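You operate a simulated robot arm through the tools that you are given. There is no shell and no other tool. Be economical: measure what you need, move in short steps, check, and stop when the job is done.

Carry out the task below with a simulated two-armed robot. There is one attempt and no reset: what you move stays moved.

TASK
On the dining table top, fold the blue cloth in half.

It is judged by the outcome, as a careful person would: the job done as asked, and still so three seconds after it is handed in. It fails if anything else is knocked over, pushed out of place, dropped, spilled or broken. Flat cloth is picked up by pressing the open fingertips on it (5 to 10 N) and closing them slowly along it; thin cloth reads only 2 to 8 mm in the jaws.

THE ROBOT
Two 7-joint arms with two-finger grippers on one trunk, on a base that drives. Base frame: it is fixed to the floor where the robot stands at the start and does not move with it; the origin is under the middle of the robot, x ahead of it, y to its left, z up; the surface under the hand at the start is at about z = 0.75. Units: m, rad, N and s.
The left shoulder is at the start at [0.118, 0.162, 0.872], the right one opposite. With the tool pointing down near the work surface each hand reaches from about 0.32 to 0.8 m from the robot's upright axis, wherever it stands, measured 20 degrees to its own side. Places, roughly: dining table top [1, -0.2, 0.8]. Payload 2.45 kg a hand.
Tool frame (each hand has its own): the origin (TCP) lies between the finger pads and is the grasp point; the fingertips stand 0.026 m ahead of it; z points along the fingers, y is the line along which they close. The gripper opens to 0.096 m. The gripper's body begins 0.069 m behind the TCP.
Orientation is that of the tool frame in the base frame, as [roll, pitch, yaw] about the fixed x, y, z axes, in that order (R = Rz(yaw) Ry(pitch) Rx(roll)). With the fingers straight down and closing along the base's y, the tool's x points along the base's -x, its y along +y and its z along -z.

THE INTERFACE
- The arms move only by the tool servo_tool. It takes "left_moves", "right_moves" or both (then of equal length, played together; a hand with none holds still); each is a list of rows, each a list of 3 entries, a list of its own where there are three numbers: the opening, from 0 (shut) to 1 (fully open), then the shift along the base's x, y, z in m, then the turn, a rotation vector about the base's x, y, z in rad. In form: [[gripper, [dx, dy, dz], [rx, ry, rz]], ...]. A call has 1 to 20 rows; each row is the pose to reach, as a shift and turn from the pose commanded when the call began. Each row takes 0.2 s and may step no farther than 0.05 m and 0.15 rad from the row before; otherwise, or with a gripper value out of range, the whole call is refused. Where a pose cannot be reached the arm comes as near as it can. A force on the tool above 40 N (or 10 N above the force at the start of the call, whichever is more), or a blocked arm, ends the call early, and 0.2 s more pass. Each finger halts on what it meets, pressing with about 37 N; the grip force reading is that of the motor and also rises with nothing between the fingers. The clock runs only during rows and for 0.2 s after the last one: add rows that repeat a pose to give the fingers time. The reply holds the time, the measured pose of the TCP, the force on the tool along the base axes, the opening and the grip force, in the units named above and with some noise, with the torque about the TCP (base axes, N m) and any sound that the robot's microphone picked up.
- Cameras (640 x 400 px; columns grow to the right, rows downward): "scene" is now at [0.3327, -0.0059, 1.3025]; the picture's right is [-0.16, -0.99, 0.00], its down [-0.92, 0.15, -0.36] and it looks along [0.35, -0.06, -0.93] (base axes); focal length 214 px, centre (320, 200). "left" rides on the left gripper at [0.082, -0.003, -0.098] in its tool frame; the picture's right is [0.04, 1.00, 0.00], its down [-0.73, 0.03, -0.68] and it looks along [-0.68, 0.03, 0.73] (tool axes); focal length 256 px, centre (320, 200). "right" rides on the right gripper at [0.082, 0.003, -0.098] in its tool frame; the picture's right is [-0.04, 1.00, 0.00], its down [-0.73, -0.03, -0.68] and it looks along [-0.68, -0.03, 0.73] (tool axes); focal length 256 px, centre (320, 200). There is no depth. A picture from a camera that has moved, and an enlarged one, comes with that camera's place and axes in the base frame and with its lens. The place of the scene camera against the robot may be out by one fixed shift of up to 0.012 m in any direction.
- capture(camera): a new picture of that camera. The clock stands still meanwhile.
- lift_body(by): slides the trunk up (or, below 0, down) by that many m; the arms and the scene camera ride with it, the base frame stays. It gives what a move gives, with no picture.
- steer(legs): drives the robot by 1 to 6 legs, each [ahead, left, turn to the left] in m, m and rad, along the robot's own axes; the way and the turn of a leg run together, so that a leg with both is an arc; at most 1.5 m and 3.142 rad a leg. The arms and the cameras ride along, it lands a little off, and it stops where it bumps. It gives what a move gives.
- aim_head(pan, tilt): turns the head with the scene camera to pan (to the left, within 2.094 rad either way) and tilt (down, from -0.506 to 1.204), counted from straight ahead of the robot. It gives what a move gives.
- zoom(camera, box): a new picture of the part [left, top, right, bottom] of that camera's present view, enlarged. The clock stands still meanwhile.
- hand_in(): hands the job in; it is judged then, once.

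Work in short steps. Places have to be worked out from the pictures, the camera data and where the tool is seen: move nearer, look again, correct. Check each grasp and each placing, and mend what went wrong. You have 120 turns and 100 pictures in all, those below and enlarged ones among them. Open the grippers and draw the arms clear of the work before you hand the job in, unless the task says otherwise; then end with one line.

The tools are called after "Request:" as name(argument=value, ...) on one line, values as JSON. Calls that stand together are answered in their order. servo_tool: Moves the arms, as the interface text tells. Its arguments: {"type":"object","properties":{"left_moves":{"type":"array"},"right_moves":{"type":"array"}},"required":[]} The other tools are called the same way: lift_body (by) slides the trunk up or down; steer (legs) drives the base; aim_head (pan, tilt) turns the head that bears the scene camera; capture (camera) takes a picture; zoom (camera, box) takes an enlarged picture of a part of a camera's view; hand_in () hands the job in.

At the start:

```text
time: 0.0
left_tool_pos: [0.4444, 0.2607, 0.9827]
left_ee_rot: [3.14, -0.001, 3.141]
left_wrist_force: [-0.2, 0.3, 0.4]
left_moment: [-0.03, -0.02, -0.02]
left_opening: 0.096
left_gripper_force: 0.1
right_tool_pos: [0.352, -0.1481, 0.9477]
right_ee_rot: [-3.141, -0.002, -3.141]
right_wrist_force: [1.2, -0.5, 0.1]
right_moment: [-0.01, 0.01, 0.03]
right_opening: 0.0958
right_gripper_force: 0.1
trunk travel left (down, up): [-0.05, 0.517]
robot x, y, heading: [-0.0015, 0.0017, 0.004]
head pan, tilt: [-0.166, 1.201]
```

scene: 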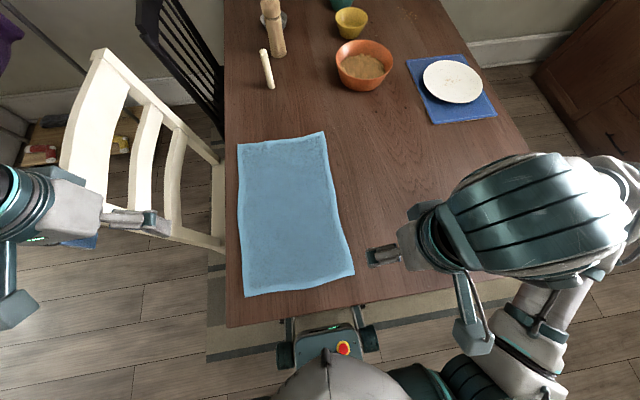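
right: 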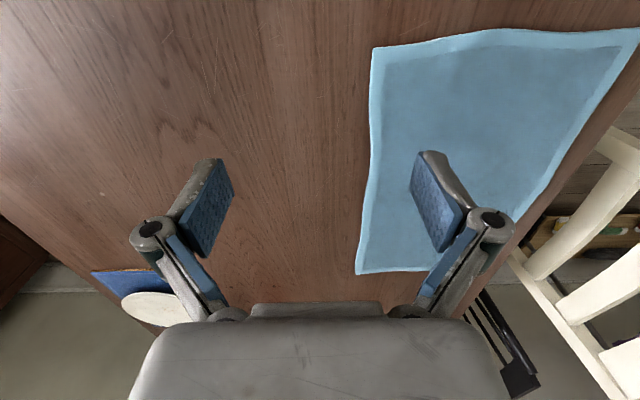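
left: 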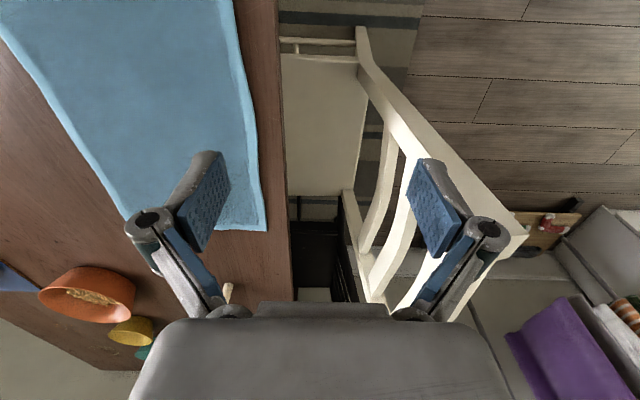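

The cloth spans roughly x 0.33–0.765 and y −0.09–0.18. I plan to bring the far edge over the near edge, so I first hover both hands over the far corners.

Request:
servo_tool(left_moves=[[0.5, [0.03, -0.012, 0], [0, 0, 0]], [0.5, [0.06, -0.024, 0], [0, 0, 0]], [0.5, [0.09, -0.036, -0.01], [0, 0, 0]], [0.5, [0.12, -0.048, -0.02], [0, 0, 0]], [0.5, [0.15, -0.06, -0.03], [0, 0, 0]], [0.5, [0.18, -0.072, -0.04], [0, 0, 0]], [0.5, [0.21, -0.084, -0.05], [0, 0, 0]], [0.5, [0.24, -0.096, -0.06], [0, 0, 0]], [0.5, [0.27, -0.108, -0.07], [0, 0, 0]], [0.5, [0.3, -0.12, -0.08], [0, 0, 0]]], right_moves=[[0.5, [0.039, 0.01, 0], [0, 0, 0]], [0.5, [0.078, 0.02, 0], [0, 0, 0]], [0.5, [0.117, 0.03, 0], [0, 0, 0]], [0.5, [0.156, 0.04, -0.005], [0, 0, 0]], [0.5, [0.195, 0.05, -0.01], [0, 0, 0]], [0.5, [0.234, 0.06, -0.015], [0, 0, 0]], [0.5, [0.273, 0.07, -0.02], [0, 0, 0]], [0.5, [0.312, 0.08, -0.025], [0, 0, 0]], [0.5, [0.351, 0.09, -0.035], [0, 0, 0]], [0.5, [0.39, 0.1, -0.045], [0, 0, 0]]])

Request:
capture(camera="scene")

Request:
capture(camera="left")

Request:
capture(camera="right")

```text
time: 2.2
left_tool_pos: [0.7335, 0.1408, 0.9018]
left_ee_rot: [3.141, 0.004, 3.139]
left_wrist_force: [0.4, 0.7, -0.2]
left_moment: [-0.1, 0.05, -0.02]
left_opening: 0.0484
left_gripper_force: 0.1
left hand out of reach, approached as far as the arm can: row 10
right_tool_pos: [0.7118, -0.0539, 0.9076]
right_ee_rot: [-3.139, 0.005, -3.138]
right_wrist_force: [-0.5, -0.4, 0.6]
right_moment: [-0.04, 0.02, 0.02]
right_opening: 0.0482
right_gripper_force: 0.0
right hand out of reach, approached as far as the arm can: row 10
trunk travel left (down, up): [-0.05, 0.517]
robot x, y, heading: [0.0037, -0.0032, 0.002]
head pan, tilt: [-0.166, 1.201]
```

```text
96 pictures are left
camera scene: at [0.3357, -0.0043, 1.3018], right [-0.16, -0.99, 0.0], down [-0.92, 0.15, -0.35], along [0.35, -0.06, -0.93], focal length 214 px, centre (320, 200)
```

scene: 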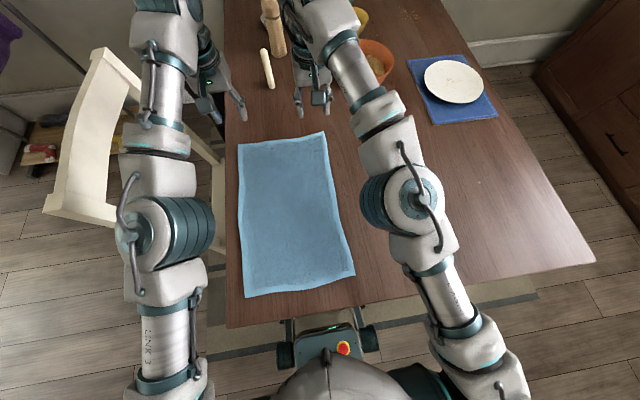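

```text
95 pictures are left
camera left: at [0.652, 0.1373, 0.9989], right [-0.04, 1.0, 0.0], down [0.73, 0.03, 0.68], along [0.68, 0.03, -0.73], focal length 256 px, centre (320, 200)
```

left: 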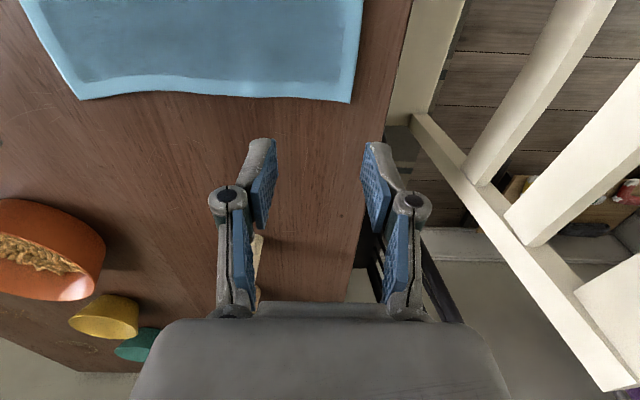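

```text
94 pictures are left
camera right: at [0.6293, -0.0503, 1.0063], right [0.04, 1.0, 0.0], down [0.73, -0.02, 0.68], along [0.68, -0.03, -0.73], focal length 256 px, centre (320, 200)
```

right: 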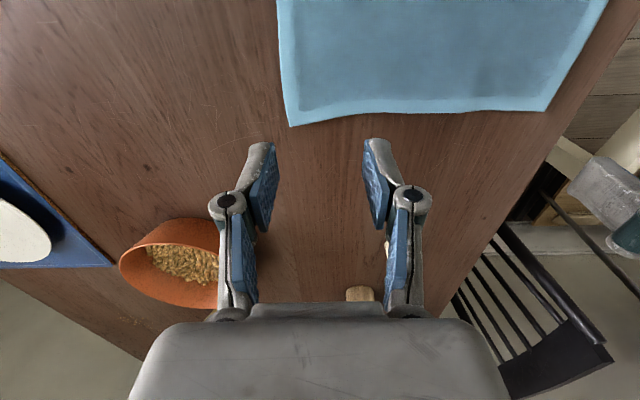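

Both hand cameras agree with z≈0.75 for the table. The far edge is at x≈0.755, with corners at y≈−0.09 and 0.176. I lower the hands to test reach near the surface.

Request:
servo_tool(left_moves=[[0.5, [0.0, 0, -0.03], [0, 0, 0]], [0.5, [0, 0, -0.06], [0, 0, 0]], [0.5, [0, 0, -0.09], [0, 0, 0]]], right_moves=[[0.5, [0, 0, -0.03], [0, 0, 0]], [0.5, [0, 0, -0.06], [0, 0, 0]], [0.5, [0, 0, -0.09], [0, 0, 0]]])

```text
time: 3.0
left_tool_pos: [0.7306, 0.1417, 0.8088]
left_ee_rot: [-3.142, 0.003, 3.141]
left_wrist_force: [0.2, 0.6, -0.4]
left_moment: [0.01, 0.07, -0.02]
left_opening: 0.048
left_gripper_force: 0.1
right_tool_pos: [0.7133, -0.0556, 0.8128]
right_ee_rot: [-3.14, 0.001, -3.141]
right_wrist_force: [0.2, 0.0, -1.1]
right_moment: [-0.03, 0.04, -0.04]
right_opening: 0.048
right_gripper_force: 0.1
trunk travel left (down, up): [-0.05, 0.517]
robot x, y, heading: [-0.0011, 0.0005, 0.003]
head pan, tilt: [-0.166, 1.201]
```

Reach still looks available. I move each hand outward to x≈0.746, with the left at y≈0.137 and the right at y≈−0.05, and look again.

Request:
servo_tool(left_moves=[[0.5, [0.016, -0.005, 0], [0, 0, 0]], [0.5, [0.016, -0.005, 0], [0, 0, 0]]], right_moves=[[0.5, [0.033, 0.006, 0], [0, 0, 0]], [0.5, [0.033, 0.006, -0.005], [0, 0, 0]]])

Request:
capture(camera="left")

Request:
capture(camera="right")

```text
time: 3.6
left_tool_pos: [0.7456, 0.1367, 0.8125]
left_ee_rot: [3.139, 0.004, 3.142]
left_wrist_force: [0.2, 0.4, -0.2]
left_moment: [0.0, 0.02, -0.01]
left_opening: 0.0482
left_gripper_force: 0.1
right_tool_pos: [0.7386, -0.0565, 0.8091]
right_ee_rot: [-3.14, 0.004, -3.141]
right_wrist_force: [-0.2, 0.7, 0.3]
right_moment: [0.01, -0.04, 0.03]
right_opening: 0.0479
right_gripper_force: 0.2
right hand out of reach, approached as far as the arm can: row 1, 2
trunk travel left (down, up): [-0.05, 0.517]
robot x, y, heading: [-0.0012, -0.0011, 0.002]
head pan, tilt: [-0.166, 1.201]
```

```text
93 pictures are left
camera left: at [0.6641, 0.1325, 0.9093], right [-0.04, 1.0, 0.0], down [0.73, 0.03, 0.68], along [0.68, 0.03, -0.73], focal length 256 px, centre (320, 200)
```

left: 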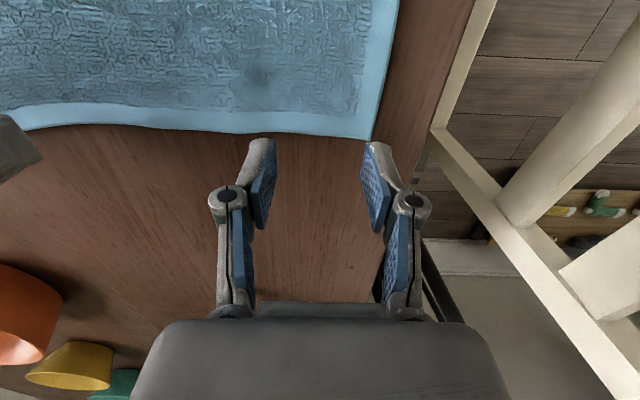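

```text
92 pictures are left
camera right: at [0.6554, -0.052, 0.9075], right [0.04, 1.0, 0.0], down [0.73, -0.03, 0.68], along [0.68, -0.03, -0.73], focal length 256 px, centre (320, 200)
```

right: 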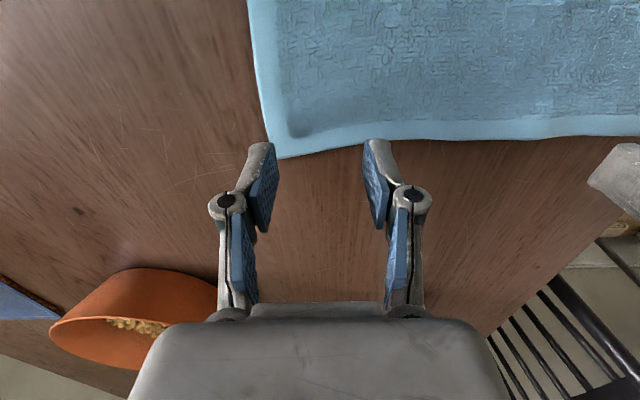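

The right hand stops about 1 cm short of x=0.746. I drive ahead 0.02 m so both hands can reach the edge comfortably.

Request:
steer(legs=[[0.025, 0.0, 0.0]])

```text
time: 4.4
left_tool_pos: [0.7684, 0.1401, 0.8141]
left_ee_rot: [-3.14, 0.002, -3.14]
left_wrist_force: [0.5, 1.2, 0.5]
left_moment: [-0.04, 0.03, -0.01]
left_opening: 0.0483
left_gripper_force: 0.1
right_tool_pos: [0.7577, -0.0532, 0.8114]
right_ee_rot: [-3.139, 0.002, -3.139]
right_wrist_force: [0.5, 0.6, -0.3]
right_moment: [-0.01, 0.01, -0.03]
right_opening: 0.048
right_gripper_force: 0.0
trunk travel left (down, up): [-0.05, 0.517]
robot x, y, heading: [0.0229, 0.0028, 0.004]
head pan, tilt: [-0.166, 1.201]
```

Now I move back to x≈0.746 and descend to about 1 cm above contact.

Request:
servo_tool(left_moves=[[0.5, [-0.022, -0.003, -0.01], [0, 0, 0]], [0.5, [-0.022, -0.003, -0.028], [0, 0, 0]], [0.5, [-0.022, -0.003, -0.028], [0, 0, 0]]], right_moves=[[0.5, [-0.011, 0.003, -0.01], [0, 0, 0]], [0.5, [-0.011, 0.003, -0.026], [0, 0, 0]], [0.5, [-0.011, 0.003, -0.026], [0, 0, 0]]])

Request:
capture(camera="left")

Request:
capture(camera="right")

```text
time: 5.2
left_tool_pos: [0.7397, 0.1421, 0.791]
left_ee_rot: [-3.135, 0.011, -3.139]
left_wrist_force: [0.2, -0.4, 0.2]
left_moment: [0.02, 0.0, -0.01]
left_opening: 0.048
left_gripper_force: 0.2
right_tool_pos: [0.7395, -0.0462, 0.7905]
right_ee_rot: [-3.133, 0.01, -3.141]
right_wrist_force: [1.6, -1.2, 0.2]
right_moment: [-0.02, -0.01, -0.01]
right_opening: 0.0481
right_gripper_force: 0.1
trunk travel left (down, up): [-0.05, 0.517]
robot x, y, heading: [0.0192, 0.0042, 0.002]
head pan, tilt: [-0.166, 1.201]
```

```text
91 pictures are left
camera left: at [0.6582, 0.1388, 0.8877], right [-0.04, 1.0, -0.01], down [0.73, 0.04, 0.69], along [0.69, 0.02, -0.73], focal length 256 px, centre (320, 200)
```

left: 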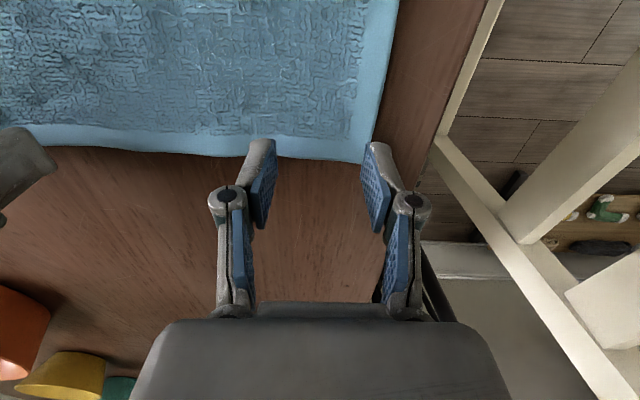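

```text
90 pictures are left
camera right: at [0.6563, -0.0412, 0.8881], right [0.04, 1.0, -0.01], down [0.73, -0.02, 0.69], along [0.69, -0.03, -0.73], focal length 256 px, centre (320, 200)
```

right: 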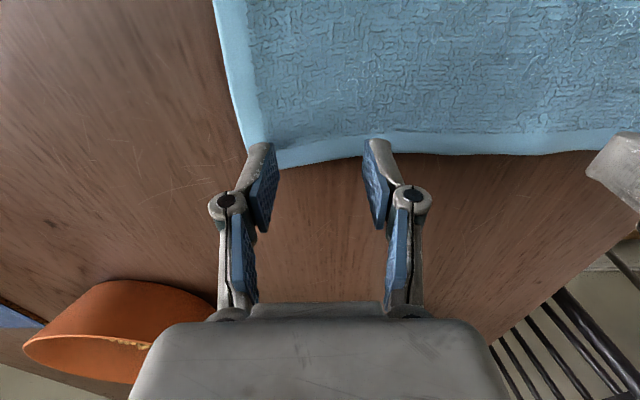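

The tips straddle the cloth edge on both sides, and the pads should cover it. I descend gently to find contact.

Request:
servo_tool(left_moves=[[0.5, [0.002, -0.003, -0.005], [0, 0, 0]], [0.5, [0.003, -0.003, -0.009], [0, 0, 0]], [0.5, [0.003, -0.003, -0.012], [0, 0, 0]]], right_moves=[[0.5, [0.002, -0.003, -0.005], [0, 0, 0]], [0.5, [0.003, -0.003, -0.009], [0, 0, 0]], [0.5, [0.003, -0.003, -0.012], [0, 0, 0]]])

```text
time: 6.0
left_tool_pos: [0.7452, 0.1414, 0.7779]
left_ee_rot: [-3.133, 0.01, -3.138]
left_wrist_force: [-0.3, 0.1, 1.0]
left_moment: [-0.02, 0.04, 0.02]
left_opening: 0.0485
left_gripper_force: 0.6
right_tool_pos: [0.7451, -0.0463, 0.7791]
right_ee_rot: [-3.132, 0.01, -3.138]
right_wrist_force: [-0.1, 0.4, 1.4]
right_moment: [0.08, 0.02, 0.0]
right_opening: 0.0485
right_gripper_force: 0.1
trunk travel left (down, up): [-0.05, 0.517]
robot x, y, heading: [0.0232, -0.0008, 0.003]
head pan, tilt: [-0.166, 1.201]
```

Near contact on both sides; another small press, in millimetre steps.

Request:
servo_tool(left_moves=[[0.5, [0, 0, -0.002], [0, 0, 0]], [0.5, [0, 0, -0.003], [0, 0, 0]]], right_moves=[[0.5, [0, 0, -0.002], [0, 0, 0]], [0.5, [0, 0, -0.003], [0, 0, 0]]])

```text
time: 6.6
left_tool_pos: [0.7445, 0.1409, 0.7772]
left_ee_rot: [-3.13, 0.011, -3.138]
left_wrist_force: [0.0, -0.2, 13.6]
left_moment: [-0.01, 0.1, -0.01]
left_opening: 0.0483
left_gripper_force: 5.9
right_tool_pos: [0.744, -0.0461, 0.7778]
right_ee_rot: [-3.131, 0.012, -3.139]
right_wrist_force: [0.5, 1.2, 9.2]
right_moment: [0.14, 0.04, -0.05]
right_opening: 0.0489
right_gripper_force: 0.2
trunk travel left (down, up): [-0.05, 0.517]
robot x, y, heading: [0.0195, 0.0003, 0.004]
head pan, tilt: [-0.166, 1.201]
```

Left 13.6 N, right 9.2 N: I ease the left by 1 mm and close slowly.

Request:
servo_tool(left_moves=[[0.47, [0, 0, 0.001], [0, 0, 0]], [0.44, [0, 0, 0.001], [0, 0, 0]], [0.4, [0, 0, 0.001], [0, 0, 0]], [0.36, [0, 0, 0.001], [0, 0, 0]], [0.32, [0, 0, 0.001], [0, 0, 0]], [0.28, [0, 0, 0.001], [0, 0, 0]], [0.24, [0, 0, 0.001], [0, 0, 0]], [0.2, [0, 0, 0.001], [0, 0, 0]], [0.16, [0, 0, 0.001], [0, 0, 0]], [0.12, [0, 0, 0.001], [0, 0, 0]], [0.08, [0, 0, 0.001], [0, 0, 0]], [0.04, [0, 0, 0.001], [0, 0, 0]], [0, [0, 0, 0.001], [0, 0, 0]], [0, [0, 0, 0.001], [0, 0, 0]]], right_moves=[[0.47, [0, 0, 0], [0, 0, 0]], [0.44, [0, 0, 0], [0, 0, 0]], [0.4, [0, 0, 0], [0, 0, 0]], [0.36, [0, 0, 0], [0, 0, 0]], [0.32, [0, 0, 0], [0, 0, 0]], [0.28, [0, 0, 0], [0, 0, 0]], [0.24, [0, 0, 0], [0, 0, 0]], [0.2, [0, 0, 0], [0, 0, 0]], [0.16, [0, 0, 0], [0, 0, 0]], [0.12, [0, 0, 0], [0, 0, 0]], [0.08, [0, 0, 0], [0, 0, 0]], [0.04, [0, 0, 0], [0, 0, 0]], [0, [0, 0, 0], [0, 0, 0]], [0, [0, 0, 0], [0, 0, 0]]])

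Request:
capture(camera="left")

Request:
capture(camera="right")

```text
time: 9.6
left_tool_pos: [0.7429, 0.141, 0.7769]
left_ee_rot: [-3.131, 0.014, -3.141]
left_wrist_force: [-0.2, -14.8, 19.4]
left_moment: [-0.42, 0.14, 0.07]
left_opening: 0.0043
left_gripper_force: 33.8
right_tool_pos: [0.7416, -0.0468, 0.778]
right_ee_rot: [-3.132, 0.014, -3.138]
right_wrist_force: [-0.2, 15.0, 25.0]
right_moment: [0.46, 0.13, -0.09]
right_opening: 0.0061
right_gripper_force: 34.6
trunk travel left (down, up): [-0.05, 0.517]
robot x, y, heading: [0.0214, -0.0019, 0.002]
head pan, tilt: [-0.166, 1.201]
```

```text
89 pictures are left
camera left: at [0.6603, 0.1377, 0.8747], right [-0.04, 1.0, -0.01], down [0.72, 0.04, 0.69], along [0.69, 0.02, -0.73], focal length 256 px, centre (320, 200)
```

left: 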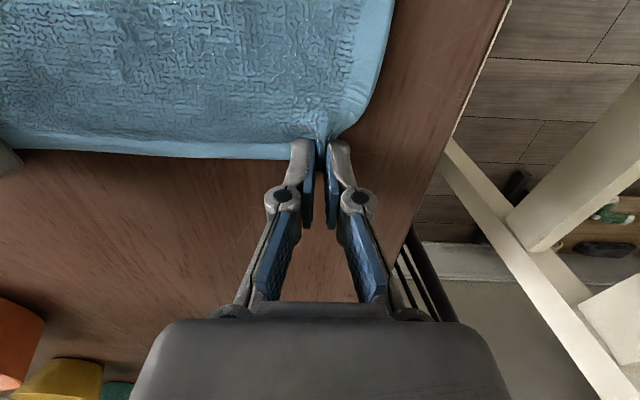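

```text
88 pictures are left
camera right: at [0.6579, -0.0415, 0.8752], right [0.04, 1.0, -0.01], down [0.72, -0.02, 0.69], along [0.69, -0.03, -0.72], focal length 256 px, centre (320, 200)
```

right: 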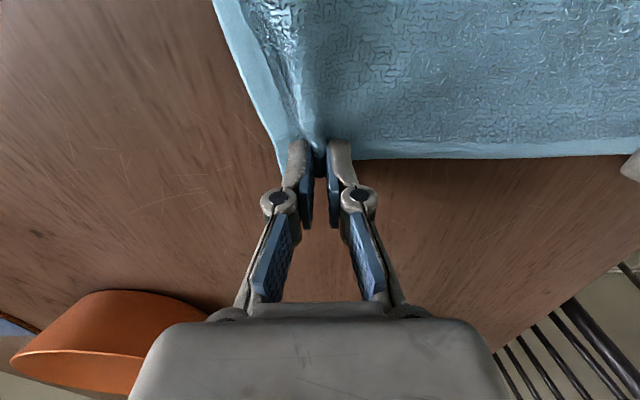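

Both jaws hold cloth (4 and 6 mm) right at the edge. I lift a few centimetres, easing back, and check.

Request:
servo_tool(left_moves=[[0, [0, 0, 0.015], [0, 0, 0]], [0, [-0.003, 0, 0.035], [0, 0, 0]], [0, [-0.008, 0, 0.06], [0, 0, 0]]], right_moves=[[0, [0, 0, 0.015], [0, 0, 0]], [0, [-0.003, 0, 0.035], [0, 0, 0]], [0, [-0.008, 0, 0.06], [0, 0, 0]]])

Request:
capture(camera="scene")

Request:
capture(camera="right")

```text
time: 10.4
left_tool_pos: [0.7363, 0.1409, 0.836]
left_ee_rot: [-3.13, 0.009, -3.139]
left_wrist_force: [0.1, -17.6, -0.3]
left_moment: [-0.45, -0.04, 0.13]
left_opening: 0.0045
left_gripper_force: 33.5
right_tool_pos: [0.7383, -0.0469, 0.8355]
right_ee_rot: [-3.132, 0.008, -3.138]
right_wrist_force: [-0.9, 18.3, -0.2]
right_moment: [0.47, 0.01, -0.03]
right_opening: 0.0052
right_gripper_force: 34.3
trunk travel left (down, up): [-0.05, 0.517]
robot x, y, heading: [0.0236, 0.0006, 0.006]
head pan, tilt: [-0.166, 1.201]
```

```text
87 pictures are left
camera scene: at [0.3546, -0.0164, 1.3045], right [-0.16, -0.99, -0.01], down [-0.92, 0.15, -0.36], along [0.35, -0.05, -0.93], focal length 214 px, centre (320, 200)
```

scene: 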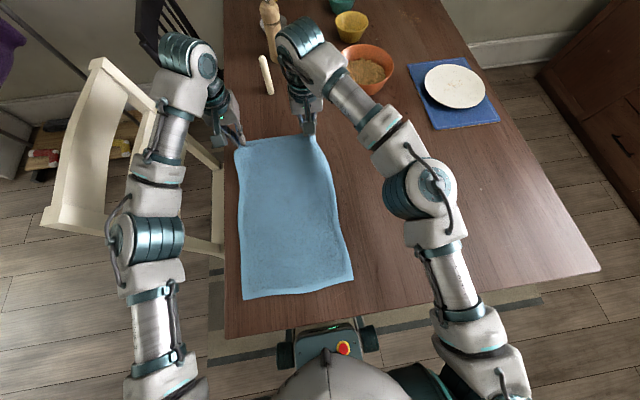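

```text
86 pictures are left
camera right: at [0.6538, -0.0417, 0.9334], right [0.04, 1.0, -0.01], down [0.73, -0.02, 0.69], along [0.69, -0.03, -0.73], focal length 256 px, centre (320, 200)
```

right: 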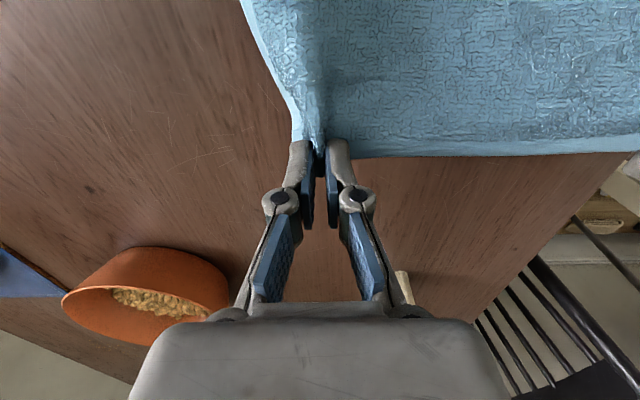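

Both corners lift cleanly; there is lateral tension (~18 N) between the hands, so I bring them slightly together. I start the fold arc toward the robot and tilt the fingers backward about +y so the flap turns over naturally.

Request:
servo_tool(left_moves=[[0, [-0.013, -0.002, 0.023], [0, 0.05, 0]], [0, [-0.023, -0.004, 0.045], [0, 0.1, 0]], [0, [-0.0355, -0.006, 0.065], [0, 0.15, 0]], [0, [-0.05, -0.006, 0.083], [0, 0.2, 0]], [0, [-0.0675, -0.006, 0.099], [0, 0.25, 0]], [0, [-0.086, -0.006, 0.112], [0, 0.3, 0]], [0, [-0.107, -0.006, 0.123], [0, 0.35, 0]], [0, [-0.128, -0.006, 0.131], [0, 0.4, 0]], [0, [-0.151, -0.006, 0.136], [0, 0.45, 0]], [0, [-0.174, -0.006, 0.1385], [0, 0.5, 0]]], right_moves=[[0, [-0.013, 0.002, 0.023], [0, 0.05, 0]], [0, [-0.023, 0.004, 0.045], [0, 0.1, 0]], [0, [-0.0355, 0.006, 0.065], [0, 0.15, 0]], [0, [-0.05, 0.006, 0.083], [0, 0.2, 0]], [0, [-0.0675, 0.006, 0.099], [0, 0.25, 0]], [0, [-0.086, 0.006, 0.112], [0, 0.3, 0]], [0, [-0.107, 0.006, 0.123], [0, 0.35, 0]], [0, [-0.128, 0.006, 0.131], [0, 0.4, 0]], [0, [-0.151, 0.006, 0.136], [0, 0.45, 0]], [0, [-0.174, 0.006, 0.1385], [0, 0.5, 0]]])

Request:
capture(camera="scene")

Request:
capture(camera="left")

```text
time: 12.6
left_tool_pos: [0.5599, 0.1342, 0.9744]
left_ee_rot: [-3.132, -0.489, -3.138]
left_wrist_force: [-0.9, -3.0, 0.0]
left_moment: [-0.04, -0.07, 0.04]
left_opening: 0.0039
left_gripper_force: 32.9
right_tool_pos: [0.5594, -0.0418, 0.9699]
right_ee_rot: [-3.133, -0.485, -3.137]
right_wrist_force: [-0.4, 3.0, 0.2]
right_moment: [0.09, -0.08, -0.03]
right_opening: 0.0045
right_gripper_force: 33.2
right hand out of reach, approached as far as the arm can: row 4, 5, 6, 7, 8, 9, 10
trunk travel left (down, up): [-0.05, 0.517]
robot x, y, heading: [0.023, 0.0004, 0.004]
head pan, tilt: [-0.166, 1.201]
```

```text
85 pictures are left
camera scene: at [0.3533, -0.0162, 1.305], right [-0.16, -0.99, -0.01], down [-0.92, 0.15, -0.36], along [0.35, -0.05, -0.93], focal length 214 px, centre (320, 200)
```

scene: 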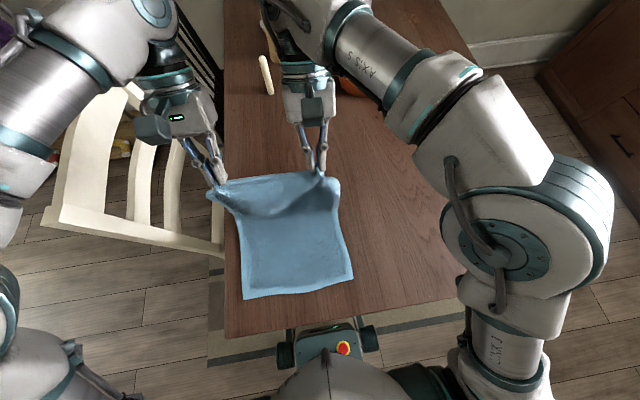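

```text
84 pictures are left
camera left: at [0.5341, 0.1318, 1.099], right [-0.04, 1.0, 0.01], down [0.97, 0.04, 0.25], along [0.25, 0.02, -0.97], focal length 256 px, centre (320, 200)
```

left: 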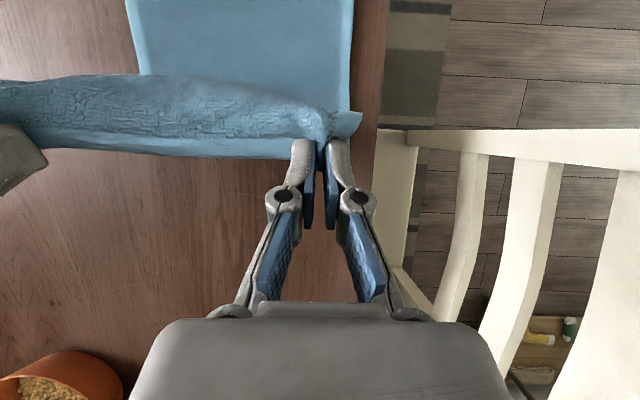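

The flap is up and both grips hold. I carry on over the top of the arc with more tilt, then check with the cameras.

Request:
servo_tool(left_moves=[[0, [-0.021, 0.002, 0], [0, 0.06, 0]], [0, [-0.047, 0.003, -0.005], [0, 0.12, 0]], [0, [-0.072, 0.003, -0.014], [0, 0.18, 0]], [0, [-0.0965, 0.003, -0.027], [0, 0.24, 0]], [0, [-0.119, 0.003, -0.043], [0, 0.285, 0]], [0, [-0.14, 0.003, -0.061], [0, 0.285, 0]]], right_moves=[[0, [-0.021, -0.002, 0], [0, 0.06, 0]], [0, [-0.047, -0.003, -0.005], [0, 0.12, 0]], [0, [-0.072, -0.003, -0.014], [0, 0.18, 0]], [0, [-0.0965, -0.003, -0.027], [0, 0.24, 0]], [0, [-0.119, -0.003, -0.043], [0, 0.285, 0]], [0, [-0.14, -0.003, -0.061], [0, 0.285, 0]]])

Request:
capture(camera="scene")

Request:
capture(camera="left")

Request:
capture(camera="right")

```text
time: 14.0
left_tool_pos: [0.4224, 0.138, 0.9121]
left_ee_rot: [-3.136, -0.776, -3.136]
left_wrist_force: [0.1, -8.3, -0.8]
left_moment: [-0.07, -0.05, 0.19]
left_opening: 0.0041
left_gripper_force: 32.6
left hand out of reach, approached as far as the arm can: row 1, 2
right_tool_pos: [0.4184, -0.0424, 0.907]
right_ee_rot: [-3.133, -0.776, -3.14]
right_wrist_force: [0.1, 9.0, 0.6]
right_moment: [0.17, -0.02, -0.18]
right_opening: 0.0048
right_gripper_force: 33.7
trunk travel left (down, up): [-0.05, 0.517]
robot x, y, heading: [0.0229, 0.005, 0.002]
head pan, tilt: [-0.166, 1.201]
```

```text
83 pictures are left
camera scene: at [0.3549, -0.0164, 1.3043], right [-0.16, -0.99, -0.01], down [-0.92, 0.15, -0.36], along [0.35, -0.05, -0.93], focal length 214 px, centre (320, 200)
```

scene: 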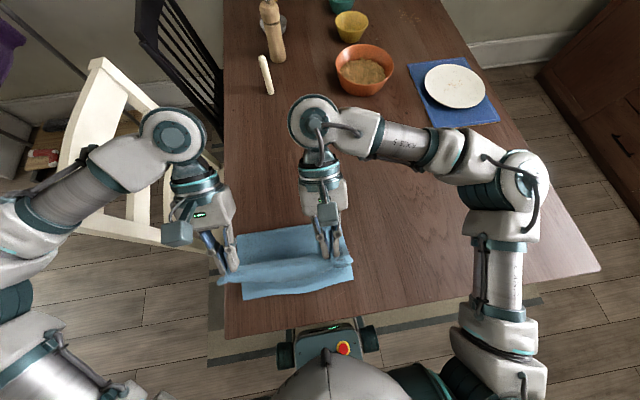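

```text
82 pictures are left
camera left: at [0.4332, 0.1357, 1.0397], right [-0.04, 1.0, 0.02], down [1.0, 0.04, -0.03], along [-0.03, 0.02, -1.0], focal length 256 px, centre (320, 200)
```

left: 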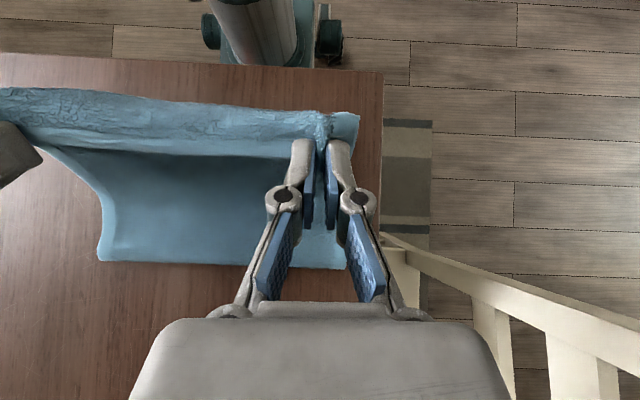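

```text
81 pictures are left
camera right: at [0.4276, -0.0378, 1.0344], right [0.02, 1.0, -0.03], down [1.0, -0.02, -0.03], along [-0.03, -0.03, -1.0], focal length 256 px, centre (320, 200)
```

right: 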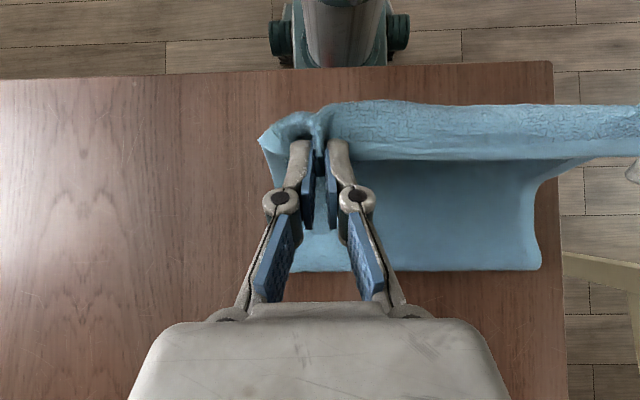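

The arc was too high on the way down: the limp cloth rolled the fold line in to x≈0.50 instead of 0.544. I go back up to about x=0.56 to lay the bottom half out again, and will then come down along a 45° line.

Request:
servo_tool(left_moves=[[0, [0.028, 0, 0.032], [0, 0, 0]], [0, [0.063, 0, 0.05], [0, 0, 0]], [0, [0.098, 0, 0.057], [0, 0, 0]], [0, [0.133, 0, 0.057], [0, 0, 0]], [0, [0.163, 0, 0.05], [0, 0, 0]], [0, [0.17, 0, 0.03], [0, 0, 0]]], right_moves=[[0, [0.028, 0, 0.032], [0, 0, 0]], [0, [0.063, 0, 0.05], [0, 0, 0]], [0, [0.098, 0, 0.057], [0, 0, 0]], [0, [0.133, 0, 0.057], [0, 0, 0]], [0, [0.163, 0, 0.05], [0, 0, 0]], [0, [0.17, 0, 0.03], [0, 0, 0]]])

Request:
capture(camera="scene")

Request:
capture(camera="left")

```text
time: 15.4
left_tool_pos: [0.5356, 0.1368, 0.8913]
left_ee_rot: [-3.13, -0.771, -3.137]
left_wrist_force: [-0.1, -13.8, 0.5]
left_moment: [-0.2, 0.01, 0.33]
left_opening: 0.0043
left_gripper_force: 32.6
left hand out of reach, approached as far as the arm can: row 2, 3, 4, 5, 6
right_tool_pos: [0.5342, -0.0489, 0.9009]
right_ee_rot: [-3.14, -0.771, -3.133]
right_wrist_force: [0.1, 14.3, -1.0]
right_moment: [0.26, 0.01, -0.3]
right_opening: 0.0048
right_gripper_force: 33.3
right hand out of reach, approached as far as the arm can: row 2, 3, 4, 5, 6
trunk travel left (down, up): [-0.05, 0.517]
robot x, y, heading: [0.0214, 0.0054, 0.005]
head pan, tilt: [-0.166, 1.201]
```

```text
80 pictures are left
camera scene: at [0.3559, -0.0157, 1.304], right [-0.16, -0.99, -0.01], down [-0.92, 0.15, -0.35], along [0.35, -0.05, -0.93], focal length 214 px, centre (320, 200)
```

scene: 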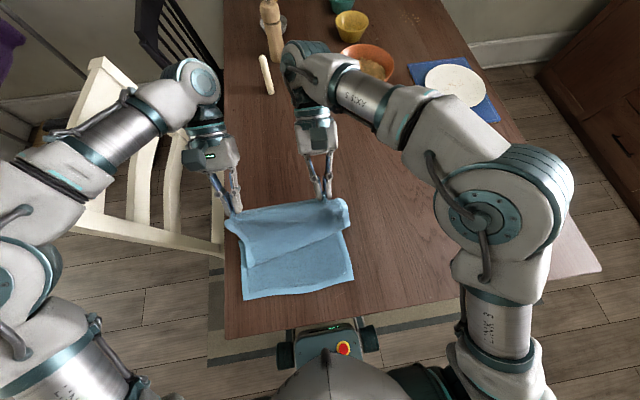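

```text
79 pictures are left
camera left: at [0.5458, 0.1344, 1.0176], right [-0.04, 1.0, 0.02], down [1.0, 0.04, -0.02], along [-0.03, 0.02, -1.0], focal length 256 px, centre (320, 200)
```

left: 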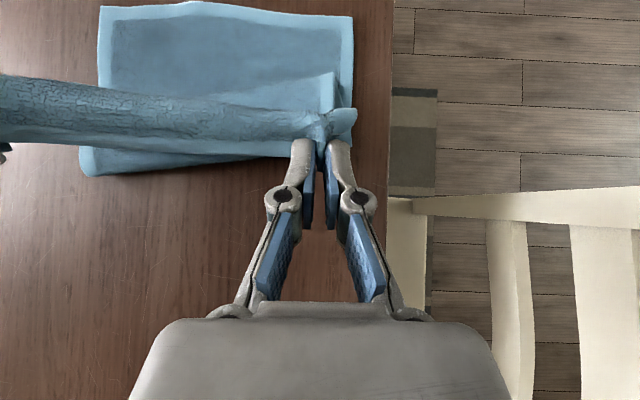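

The near edge is visible now at x≈0.335. The strong tilt limits reach at this height, so I reduce it to about 0.4 and go up to x≈0.58 to pull the flap upright, restoring the fold line.

Request:
servo_tool(left_moves=[[0, [0.005, -0.001, 0.02], [0, -0.1, 0]], [0, [0.015, -0.002, 0.04], [0, -0.2, 0]], [0, [0.03, -0.003, 0.06], [0, -0.3, 0]], [0, [0.045, -0.003, 0.08], [0, -0.37, 0]], [0, [0.045, -0.003, 0.08], [0, -0.37, 0]]], right_moves=[[0, [0.005, 0.001, 0.018], [0, -0.1, 0]], [0, [0.015, 0.002, 0.035], [0, -0.2, 0]], [0, [0.03, 0.003, 0.052], [0, -0.3, 0]], [0, [0.046, 0.003, 0.07], [0, -0.37, 0]], [0, [0.046, 0.003, 0.07], [0, -0.37, 0]]])

Request:
capture(camera="scene")

Request:
capture(camera="left")

```text
time: 16.6
left_tool_pos: [0.5801, 0.1326, 0.9711]
left_ee_rot: [-3.133, -0.408, -3.138]
left_wrist_force: [0.1, -6.5, -0.5]
left_moment: [-0.15, 0.02, 0.13]
left_opening: 0.0041
left_gripper_force: 33.1
right_tool_pos: [0.5826, -0.0472, 0.9677]
right_ee_rot: [-3.13, -0.406, -3.139]
right_wrist_force: [-0.3, 7.8, -0.3]
right_moment: [0.2, 0.06, -0.13]
right_opening: 0.0045
right_gripper_force: 33.1
trunk travel left (down, up): [-0.05, 0.517]
robot x, y, heading: [0.024, 0.0025, 0.002]
head pan, tilt: [-0.166, 1.201]
```

```text
78 pictures are left
camera scene: at [0.356, -0.0162, 1.3039], right [-0.16, -0.99, -0.01], down [-0.92, 0.15, -0.35], along [0.35, -0.05, -0.93], focal length 214 px, centre (320, 200)
```

scene: 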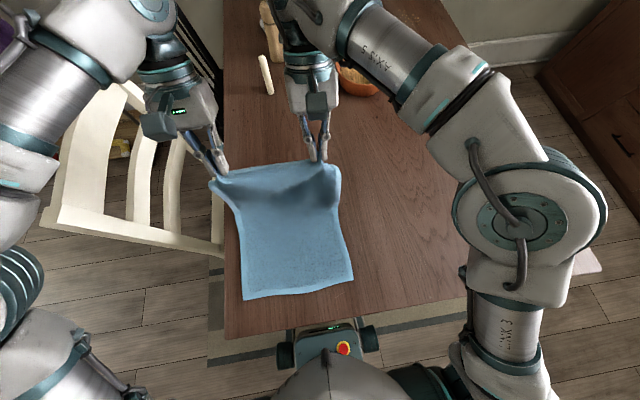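

```text
77 pictures are left
camera left: at [0.5451, 0.13, 1.0929], right [-0.04, 1.0, 0.01], down [0.94, 0.04, 0.33], along [0.33, 0.02, -0.94], focal length 256 px, centre (320, 200)
```

left: 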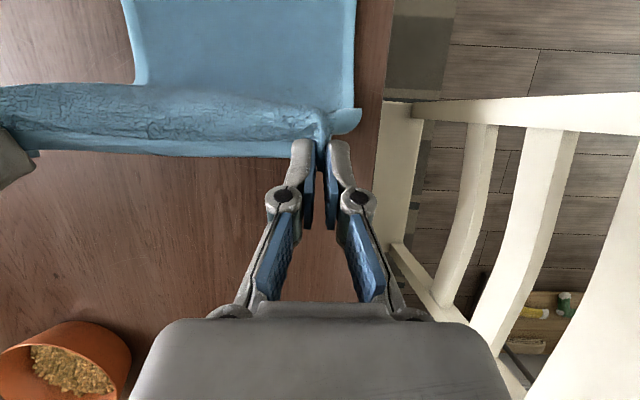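

The flap is upright again with the liftoff near x≈0.54. Now I descend along the 45° line while increasing tilt, and stop about 6 cm up.

Request:
servo_tool(left_moves=[[0, [-0.025, 0, -0.006], [0, 0.042, 0]], [0, [-0.0485, 0, -0.021], [0, 0.092, 0]], [0, [-0.067, 0, -0.042], [0, 0.142, 0]], [0, [-0.086, 0, -0.0625], [0, 0.192, 0]], [0, [-0.105, 0, -0.083], [0, 0.242, 0]], [0, [-0.124, 0, -0.104], [0, 0.292, 0]], [0, [-0.143, 0, -0.124], [0, 0.342, 0]], [0, [-0.1625, 0, -0.1425], [0, 0.377, 0]]], right_moves=[[0, [-0.025, 0, -0.006], [0, 0.042, 0]], [0, [-0.0485, 0, -0.021], [0, 0.092, 0]], [0, [-0.067, 0, -0.042], [0, 0.142, 0]], [0, [-0.086, 0, -0.0625], [0, 0.192, 0]], [0, [-0.105, 0, -0.083], [0, 0.242, 0]], [0, [-0.124, 0, -0.104], [0, 0.292, 0]], [0, [-0.143, 0, -0.124], [0, 0.342, 0]], [0, [-0.1625, 0, -0.1425], [0, 0.377, 0]]])

Request:
capture(camera="scene")

Request:
capture(camera="left")

Request:
capture(camera="right")

```text
time: 18.4
left_tool_pos: [0.4146, 0.1297, 0.8289]
left_ee_rot: [-3.134, -0.783, -3.136]
left_wrist_force: [-0.4, -4.4, -0.5]
left_moment: [-0.02, -0.05, 0.08]
left_opening: 0.0043
left_gripper_force: 32.9
right_tool_pos: [0.4191, -0.0455, 0.8261]
right_ee_rot: [-3.133, -0.783, -3.139]
right_wrist_force: [-0.1, 4.0, -0.8]
right_moment: [0.05, 0.0, -0.08]
right_opening: 0.0045
right_gripper_force: 33.7
trunk travel left (down, up): [-0.05, 0.517]
robot x, y, heading: [0.0251, 0.0067, 0.001]
head pan, tilt: [-0.166, 1.201]
```

```text
76 pictures are left
camera scene: at [0.3552, -0.0166, 1.3042], right [-0.16, -0.99, -0.01], down [-0.92, 0.15, -0.36], along [0.35, -0.05, -0.93], focal length 214 px, centre (320, 200)
```

scene: 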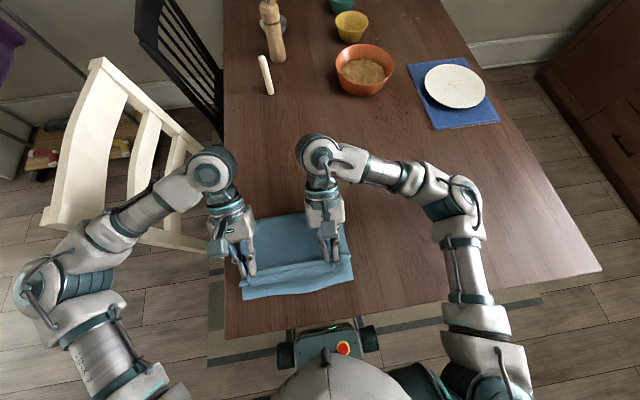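

```text
75 pictures are left
camera left: at [0.4275, 0.1278, 0.9559], right [-0.04, 1.0, 0.02], down [1.0, 0.04, -0.04], along [-0.04, 0.02, -1.0], focal length 256 px, centre (320, 200)
```

left: 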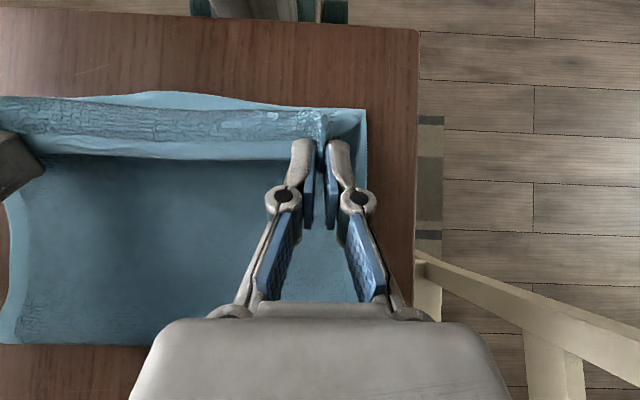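

```text
74 pictures are left
camera right: at [0.4276, -0.0417, 0.9526], right [0.02, 1.0, -0.03], down [1.0, -0.02, -0.04], along [-0.04, -0.03, -1.0], focal length 256 px, centre (320, 200)
```

right: 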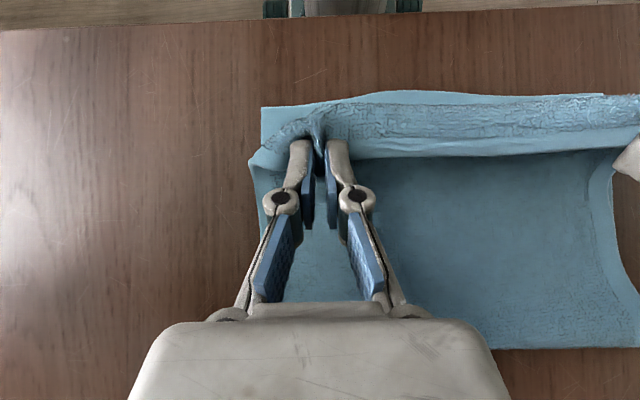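

The fold now sits at x≈0.533, which is good. I lower the edge onto the near edge with a bit more tilt.

Request:
servo_tool(left_moves=[[0, [-0.012, 0, -0.015], [0, 0.075, 0]], [0, [-0.026, 0, -0.029], [0, 0.145, 0]], [0, [-0.038, 0, -0.041], [0, 0.215, 0]], [0, [-0.05, 0, -0.046], [0, 0.215, 0]]], right_moves=[[0, [-0.012, 0, -0.015], [0, 0.075, 0]], [0, [-0.026, 0, -0.029], [0, 0.145, 0]], [0, [-0.038, 0, -0.041], [0, 0.215, 0]], [0, [-0.05, 0, -0.046], [0, 0.215, 0]]])

Request:
capture(camera="scene")

Request:
capture(camera="left")

Request:
capture(camera="right")

```text
time: 19.6
left_tool_pos: [0.3579, 0.1339, 0.7845]
left_ee_rot: [-3.116, -0.99, 3.131]
left_wrist_force: [2.1, -10.6, 2.6]
left_moment: [-0.13, 0.04, 0.29]
left_opening: 0.0044
left_gripper_force: 32.6
right_tool_pos: [0.3733, -0.0456, 0.8212]
right_ee_rot: [-3.116, -0.826, 3.116]
right_wrist_force: [-1.5, 11.0, -2.1]
right_moment: [0.21, -0.03, -0.23]
right_opening: 0.0044
right_gripper_force: 33.3
trunk travel left (down, up): [-0.05, 0.517]
robot x, y, heading: [0.0234, -0.001, -0.002]
head pan, tilt: [-0.166, 1.201]
stopped in row 4 (right hand): the arm was blocked; the commanded pose is now the measured one
```

```text
73 pictures are left
camera scene: at [0.3328, -0.007, 1.311], right [-0.17, -0.99, 0.0], down [-0.92, 0.15, -0.37], along [0.37, -0.06, -0.93], focal length 214 px, centre (320, 200)
```

scene: 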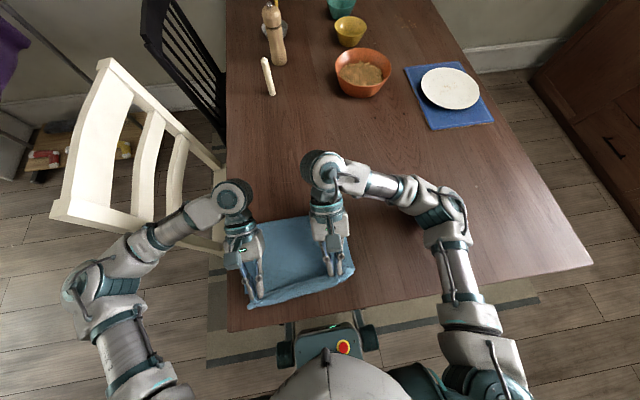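

```text
72 pictures are left
camera left: at [0.3964, 0.1327, 0.9066], right [-0.03, 1.0, 0.02], down [0.97, 0.04, -0.24], along [-0.24, 0.01, -0.97], focal length 256 px, centre (320, 200)
```

left: 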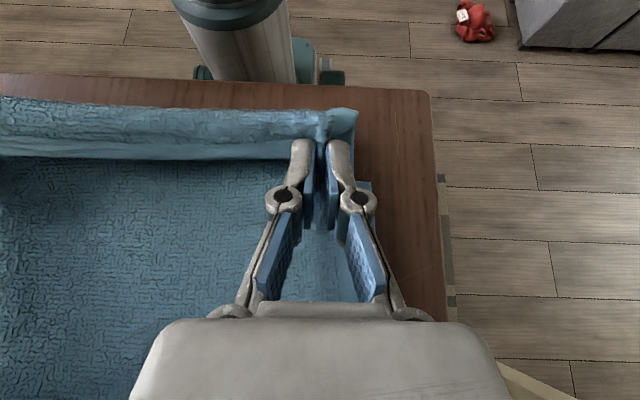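

```text
71 pictures are left
camera right: at [0.3905, -0.0401, 0.9477], right [0.04, 1.0, -0.05], down [1.0, -0.04, -0.08], along [-0.08, -0.04, -1.0], focal length 256 px, centre (320, 200)
```

right: 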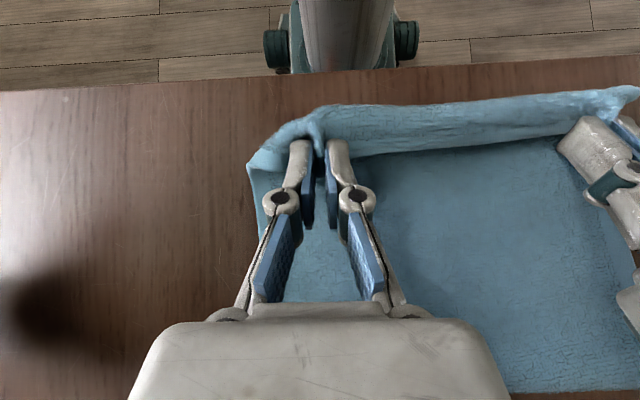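

The right arm was blocked and the scene camera shifted slightly. Its elbow seems to be pressing on the table, so the trunk must go up. I back both hands out along the same line first.

Request:
servo_tool(left_moves=[[0, [0.015, 0, 0.018], [0, -0.06, 0]], [0, [0.04, 0, 0.04], [0, -0.12, 0]], [0, [0.065, 0, 0.06], [0, -0.19, 0]], [0, [0.09, 0, 0.08], [0, -0.26, 0]], [0, [0.115, 0, 0.1], [0, -0.33, 0]], [0, [0.142, 0, 0.12], [0, -0.39, 0]]], right_moves=[[0, [0.005, 0, 0.008], [0, -0.02, 0]], [0, [0.025, 0, 0.015], [0, -0.06, 0]], [0, [0.05, 0, 0.03], [0, -0.1, 0]], [0, [0.075, 0, 0.047], [0, -0.14, 0]], [0, [0.1, 0, 0.065], [0, -0.18, 0]], [0, [0.127, 0, 0.084], [0, -0.226, 0]]])

Request:
capture(camera="scene")

```text
time: 21.0
left_tool_pos: [0.5102, 0.1331, 0.9018]
left_ee_rot: [-3.132, -0.608, 3.138]
left_wrist_force: [-0.5, -8.0, -0.1]
left_moment: [-0.15, 0.01, 0.19]
left_opening: 0.0039
left_gripper_force: 32.5
right_tool_pos: [0.5067, -0.048, 0.8957]
right_ee_rot: [-3.131, -0.634, 3.135]
right_wrist_force: [0.1, 8.9, 0.6]
right_moment: [0.16, 0.02, -0.13]
right_opening: 0.0046
right_gripper_force: 33.4
trunk travel left (down, up): [-0.05, 0.517]
robot x, y, heading: [0.0222, -0.0006, -0.002]
head pan, tilt: [-0.166, 1.201]
```

```text
70 pictures are left
camera scene: at [0.3546, -0.0224, 1.305], right [-0.17, -0.99, -0.01], down [-0.92, 0.16, -0.36], along [0.35, -0.05, -0.93], focal length 214 px, centre (320, 200)
```

scene: 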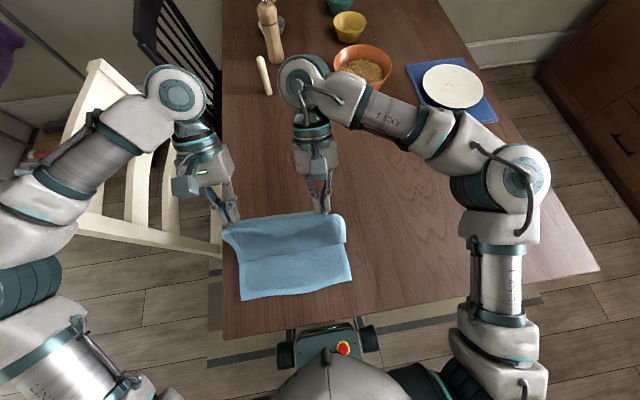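

Contact is relieved and the pose is normal again. I raise the trunk 0.08 m; the hands ride up, pulling the flap upright.

Request:
lift_body(by=0.08)

```text
time: 22.1
left_tool_pos: [0.5113, 0.1313, 0.9784]
left_ee_rot: [-3.13, -0.614, 3.139]
left_wrist_force: [0.3, -5.2, 0.2]
left_moment: [-0.1, 0.03, 0.1]
left_opening: 0.0041
left_gripper_force: 33.3
right_tool_pos: [0.5105, -0.0473, 0.9724]
right_ee_rot: [-3.129, -0.637, 3.133]
right_wrist_force: [0.5, 5.7, 0.4]
right_moment: [0.12, 0.06, -0.08]
right_opening: 0.0046
right_gripper_force: 33.7
trunk travel left (down, up): [-0.13, 0.437]
robot x, y, heading: [0.0243, 0.0002, -0.002]
head pan, tilt: [-0.166, 1.201]
```

Now out to x≈0.582 with tilt 0.4 to reset the fold line.

Request:
servo_tool(left_moves=[[0, [0.025, 0, 0], [0, -0.07, 0]], [0, [0.05, 0, 0], [0, -0.14, 0]], [0, [0.071, 0, -0.006], [0, -0.21, 0]], [0, [0.071, 0, -0.006], [0, -0.21, 0]]], right_moves=[[0, [0.025, 0, 0], [0, -0.07, 0]], [0, [0.05, 0, 0], [0, -0.14, 0]], [0, [0.071, 0, 0], [0, -0.23, 0]], [0, [0.071, 0, 0], [0, -0.23, 0]]])

Request:
capture(camera="scene")

```text
time: 23.1
left_tool_pos: [0.5812, 0.1319, 0.9744]
left_ee_rot: [-3.129, -0.399, 3.14]
left_wrist_force: [-0.4, -6.8, -0.2]
left_moment: [-0.15, -0.01, 0.14]
left_opening: 0.004
left_gripper_force: 33.4
right_tool_pos: [0.5793, -0.0492, 0.9751]
right_ee_rot: [-3.13, -0.401, 3.135]
right_wrist_force: [-1.1, 6.4, -0.2]
right_moment: [0.15, -0.01, -0.09]
right_opening: 0.0046
right_gripper_force: 33.4
trunk travel left (down, up): [-0.13, 0.437]
robot x, y, heading: [0.0271, -0.0011, -0.003]
head pan, tilt: [-0.166, 1.201]
```

```text
69 pictures are left
camera scene: at [0.2567, -0.0234, 1.4093], right [-0.17, -0.99, -0.01], down [-0.92, 0.16, -0.36], along [0.35, -0.05, -0.93], focal length 214 px, centre (320, 200)
```

scene: 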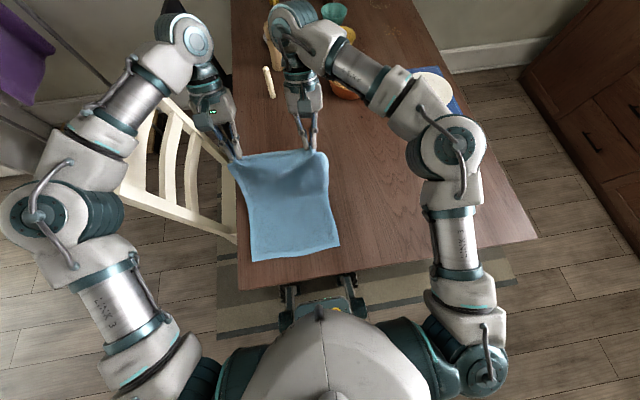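

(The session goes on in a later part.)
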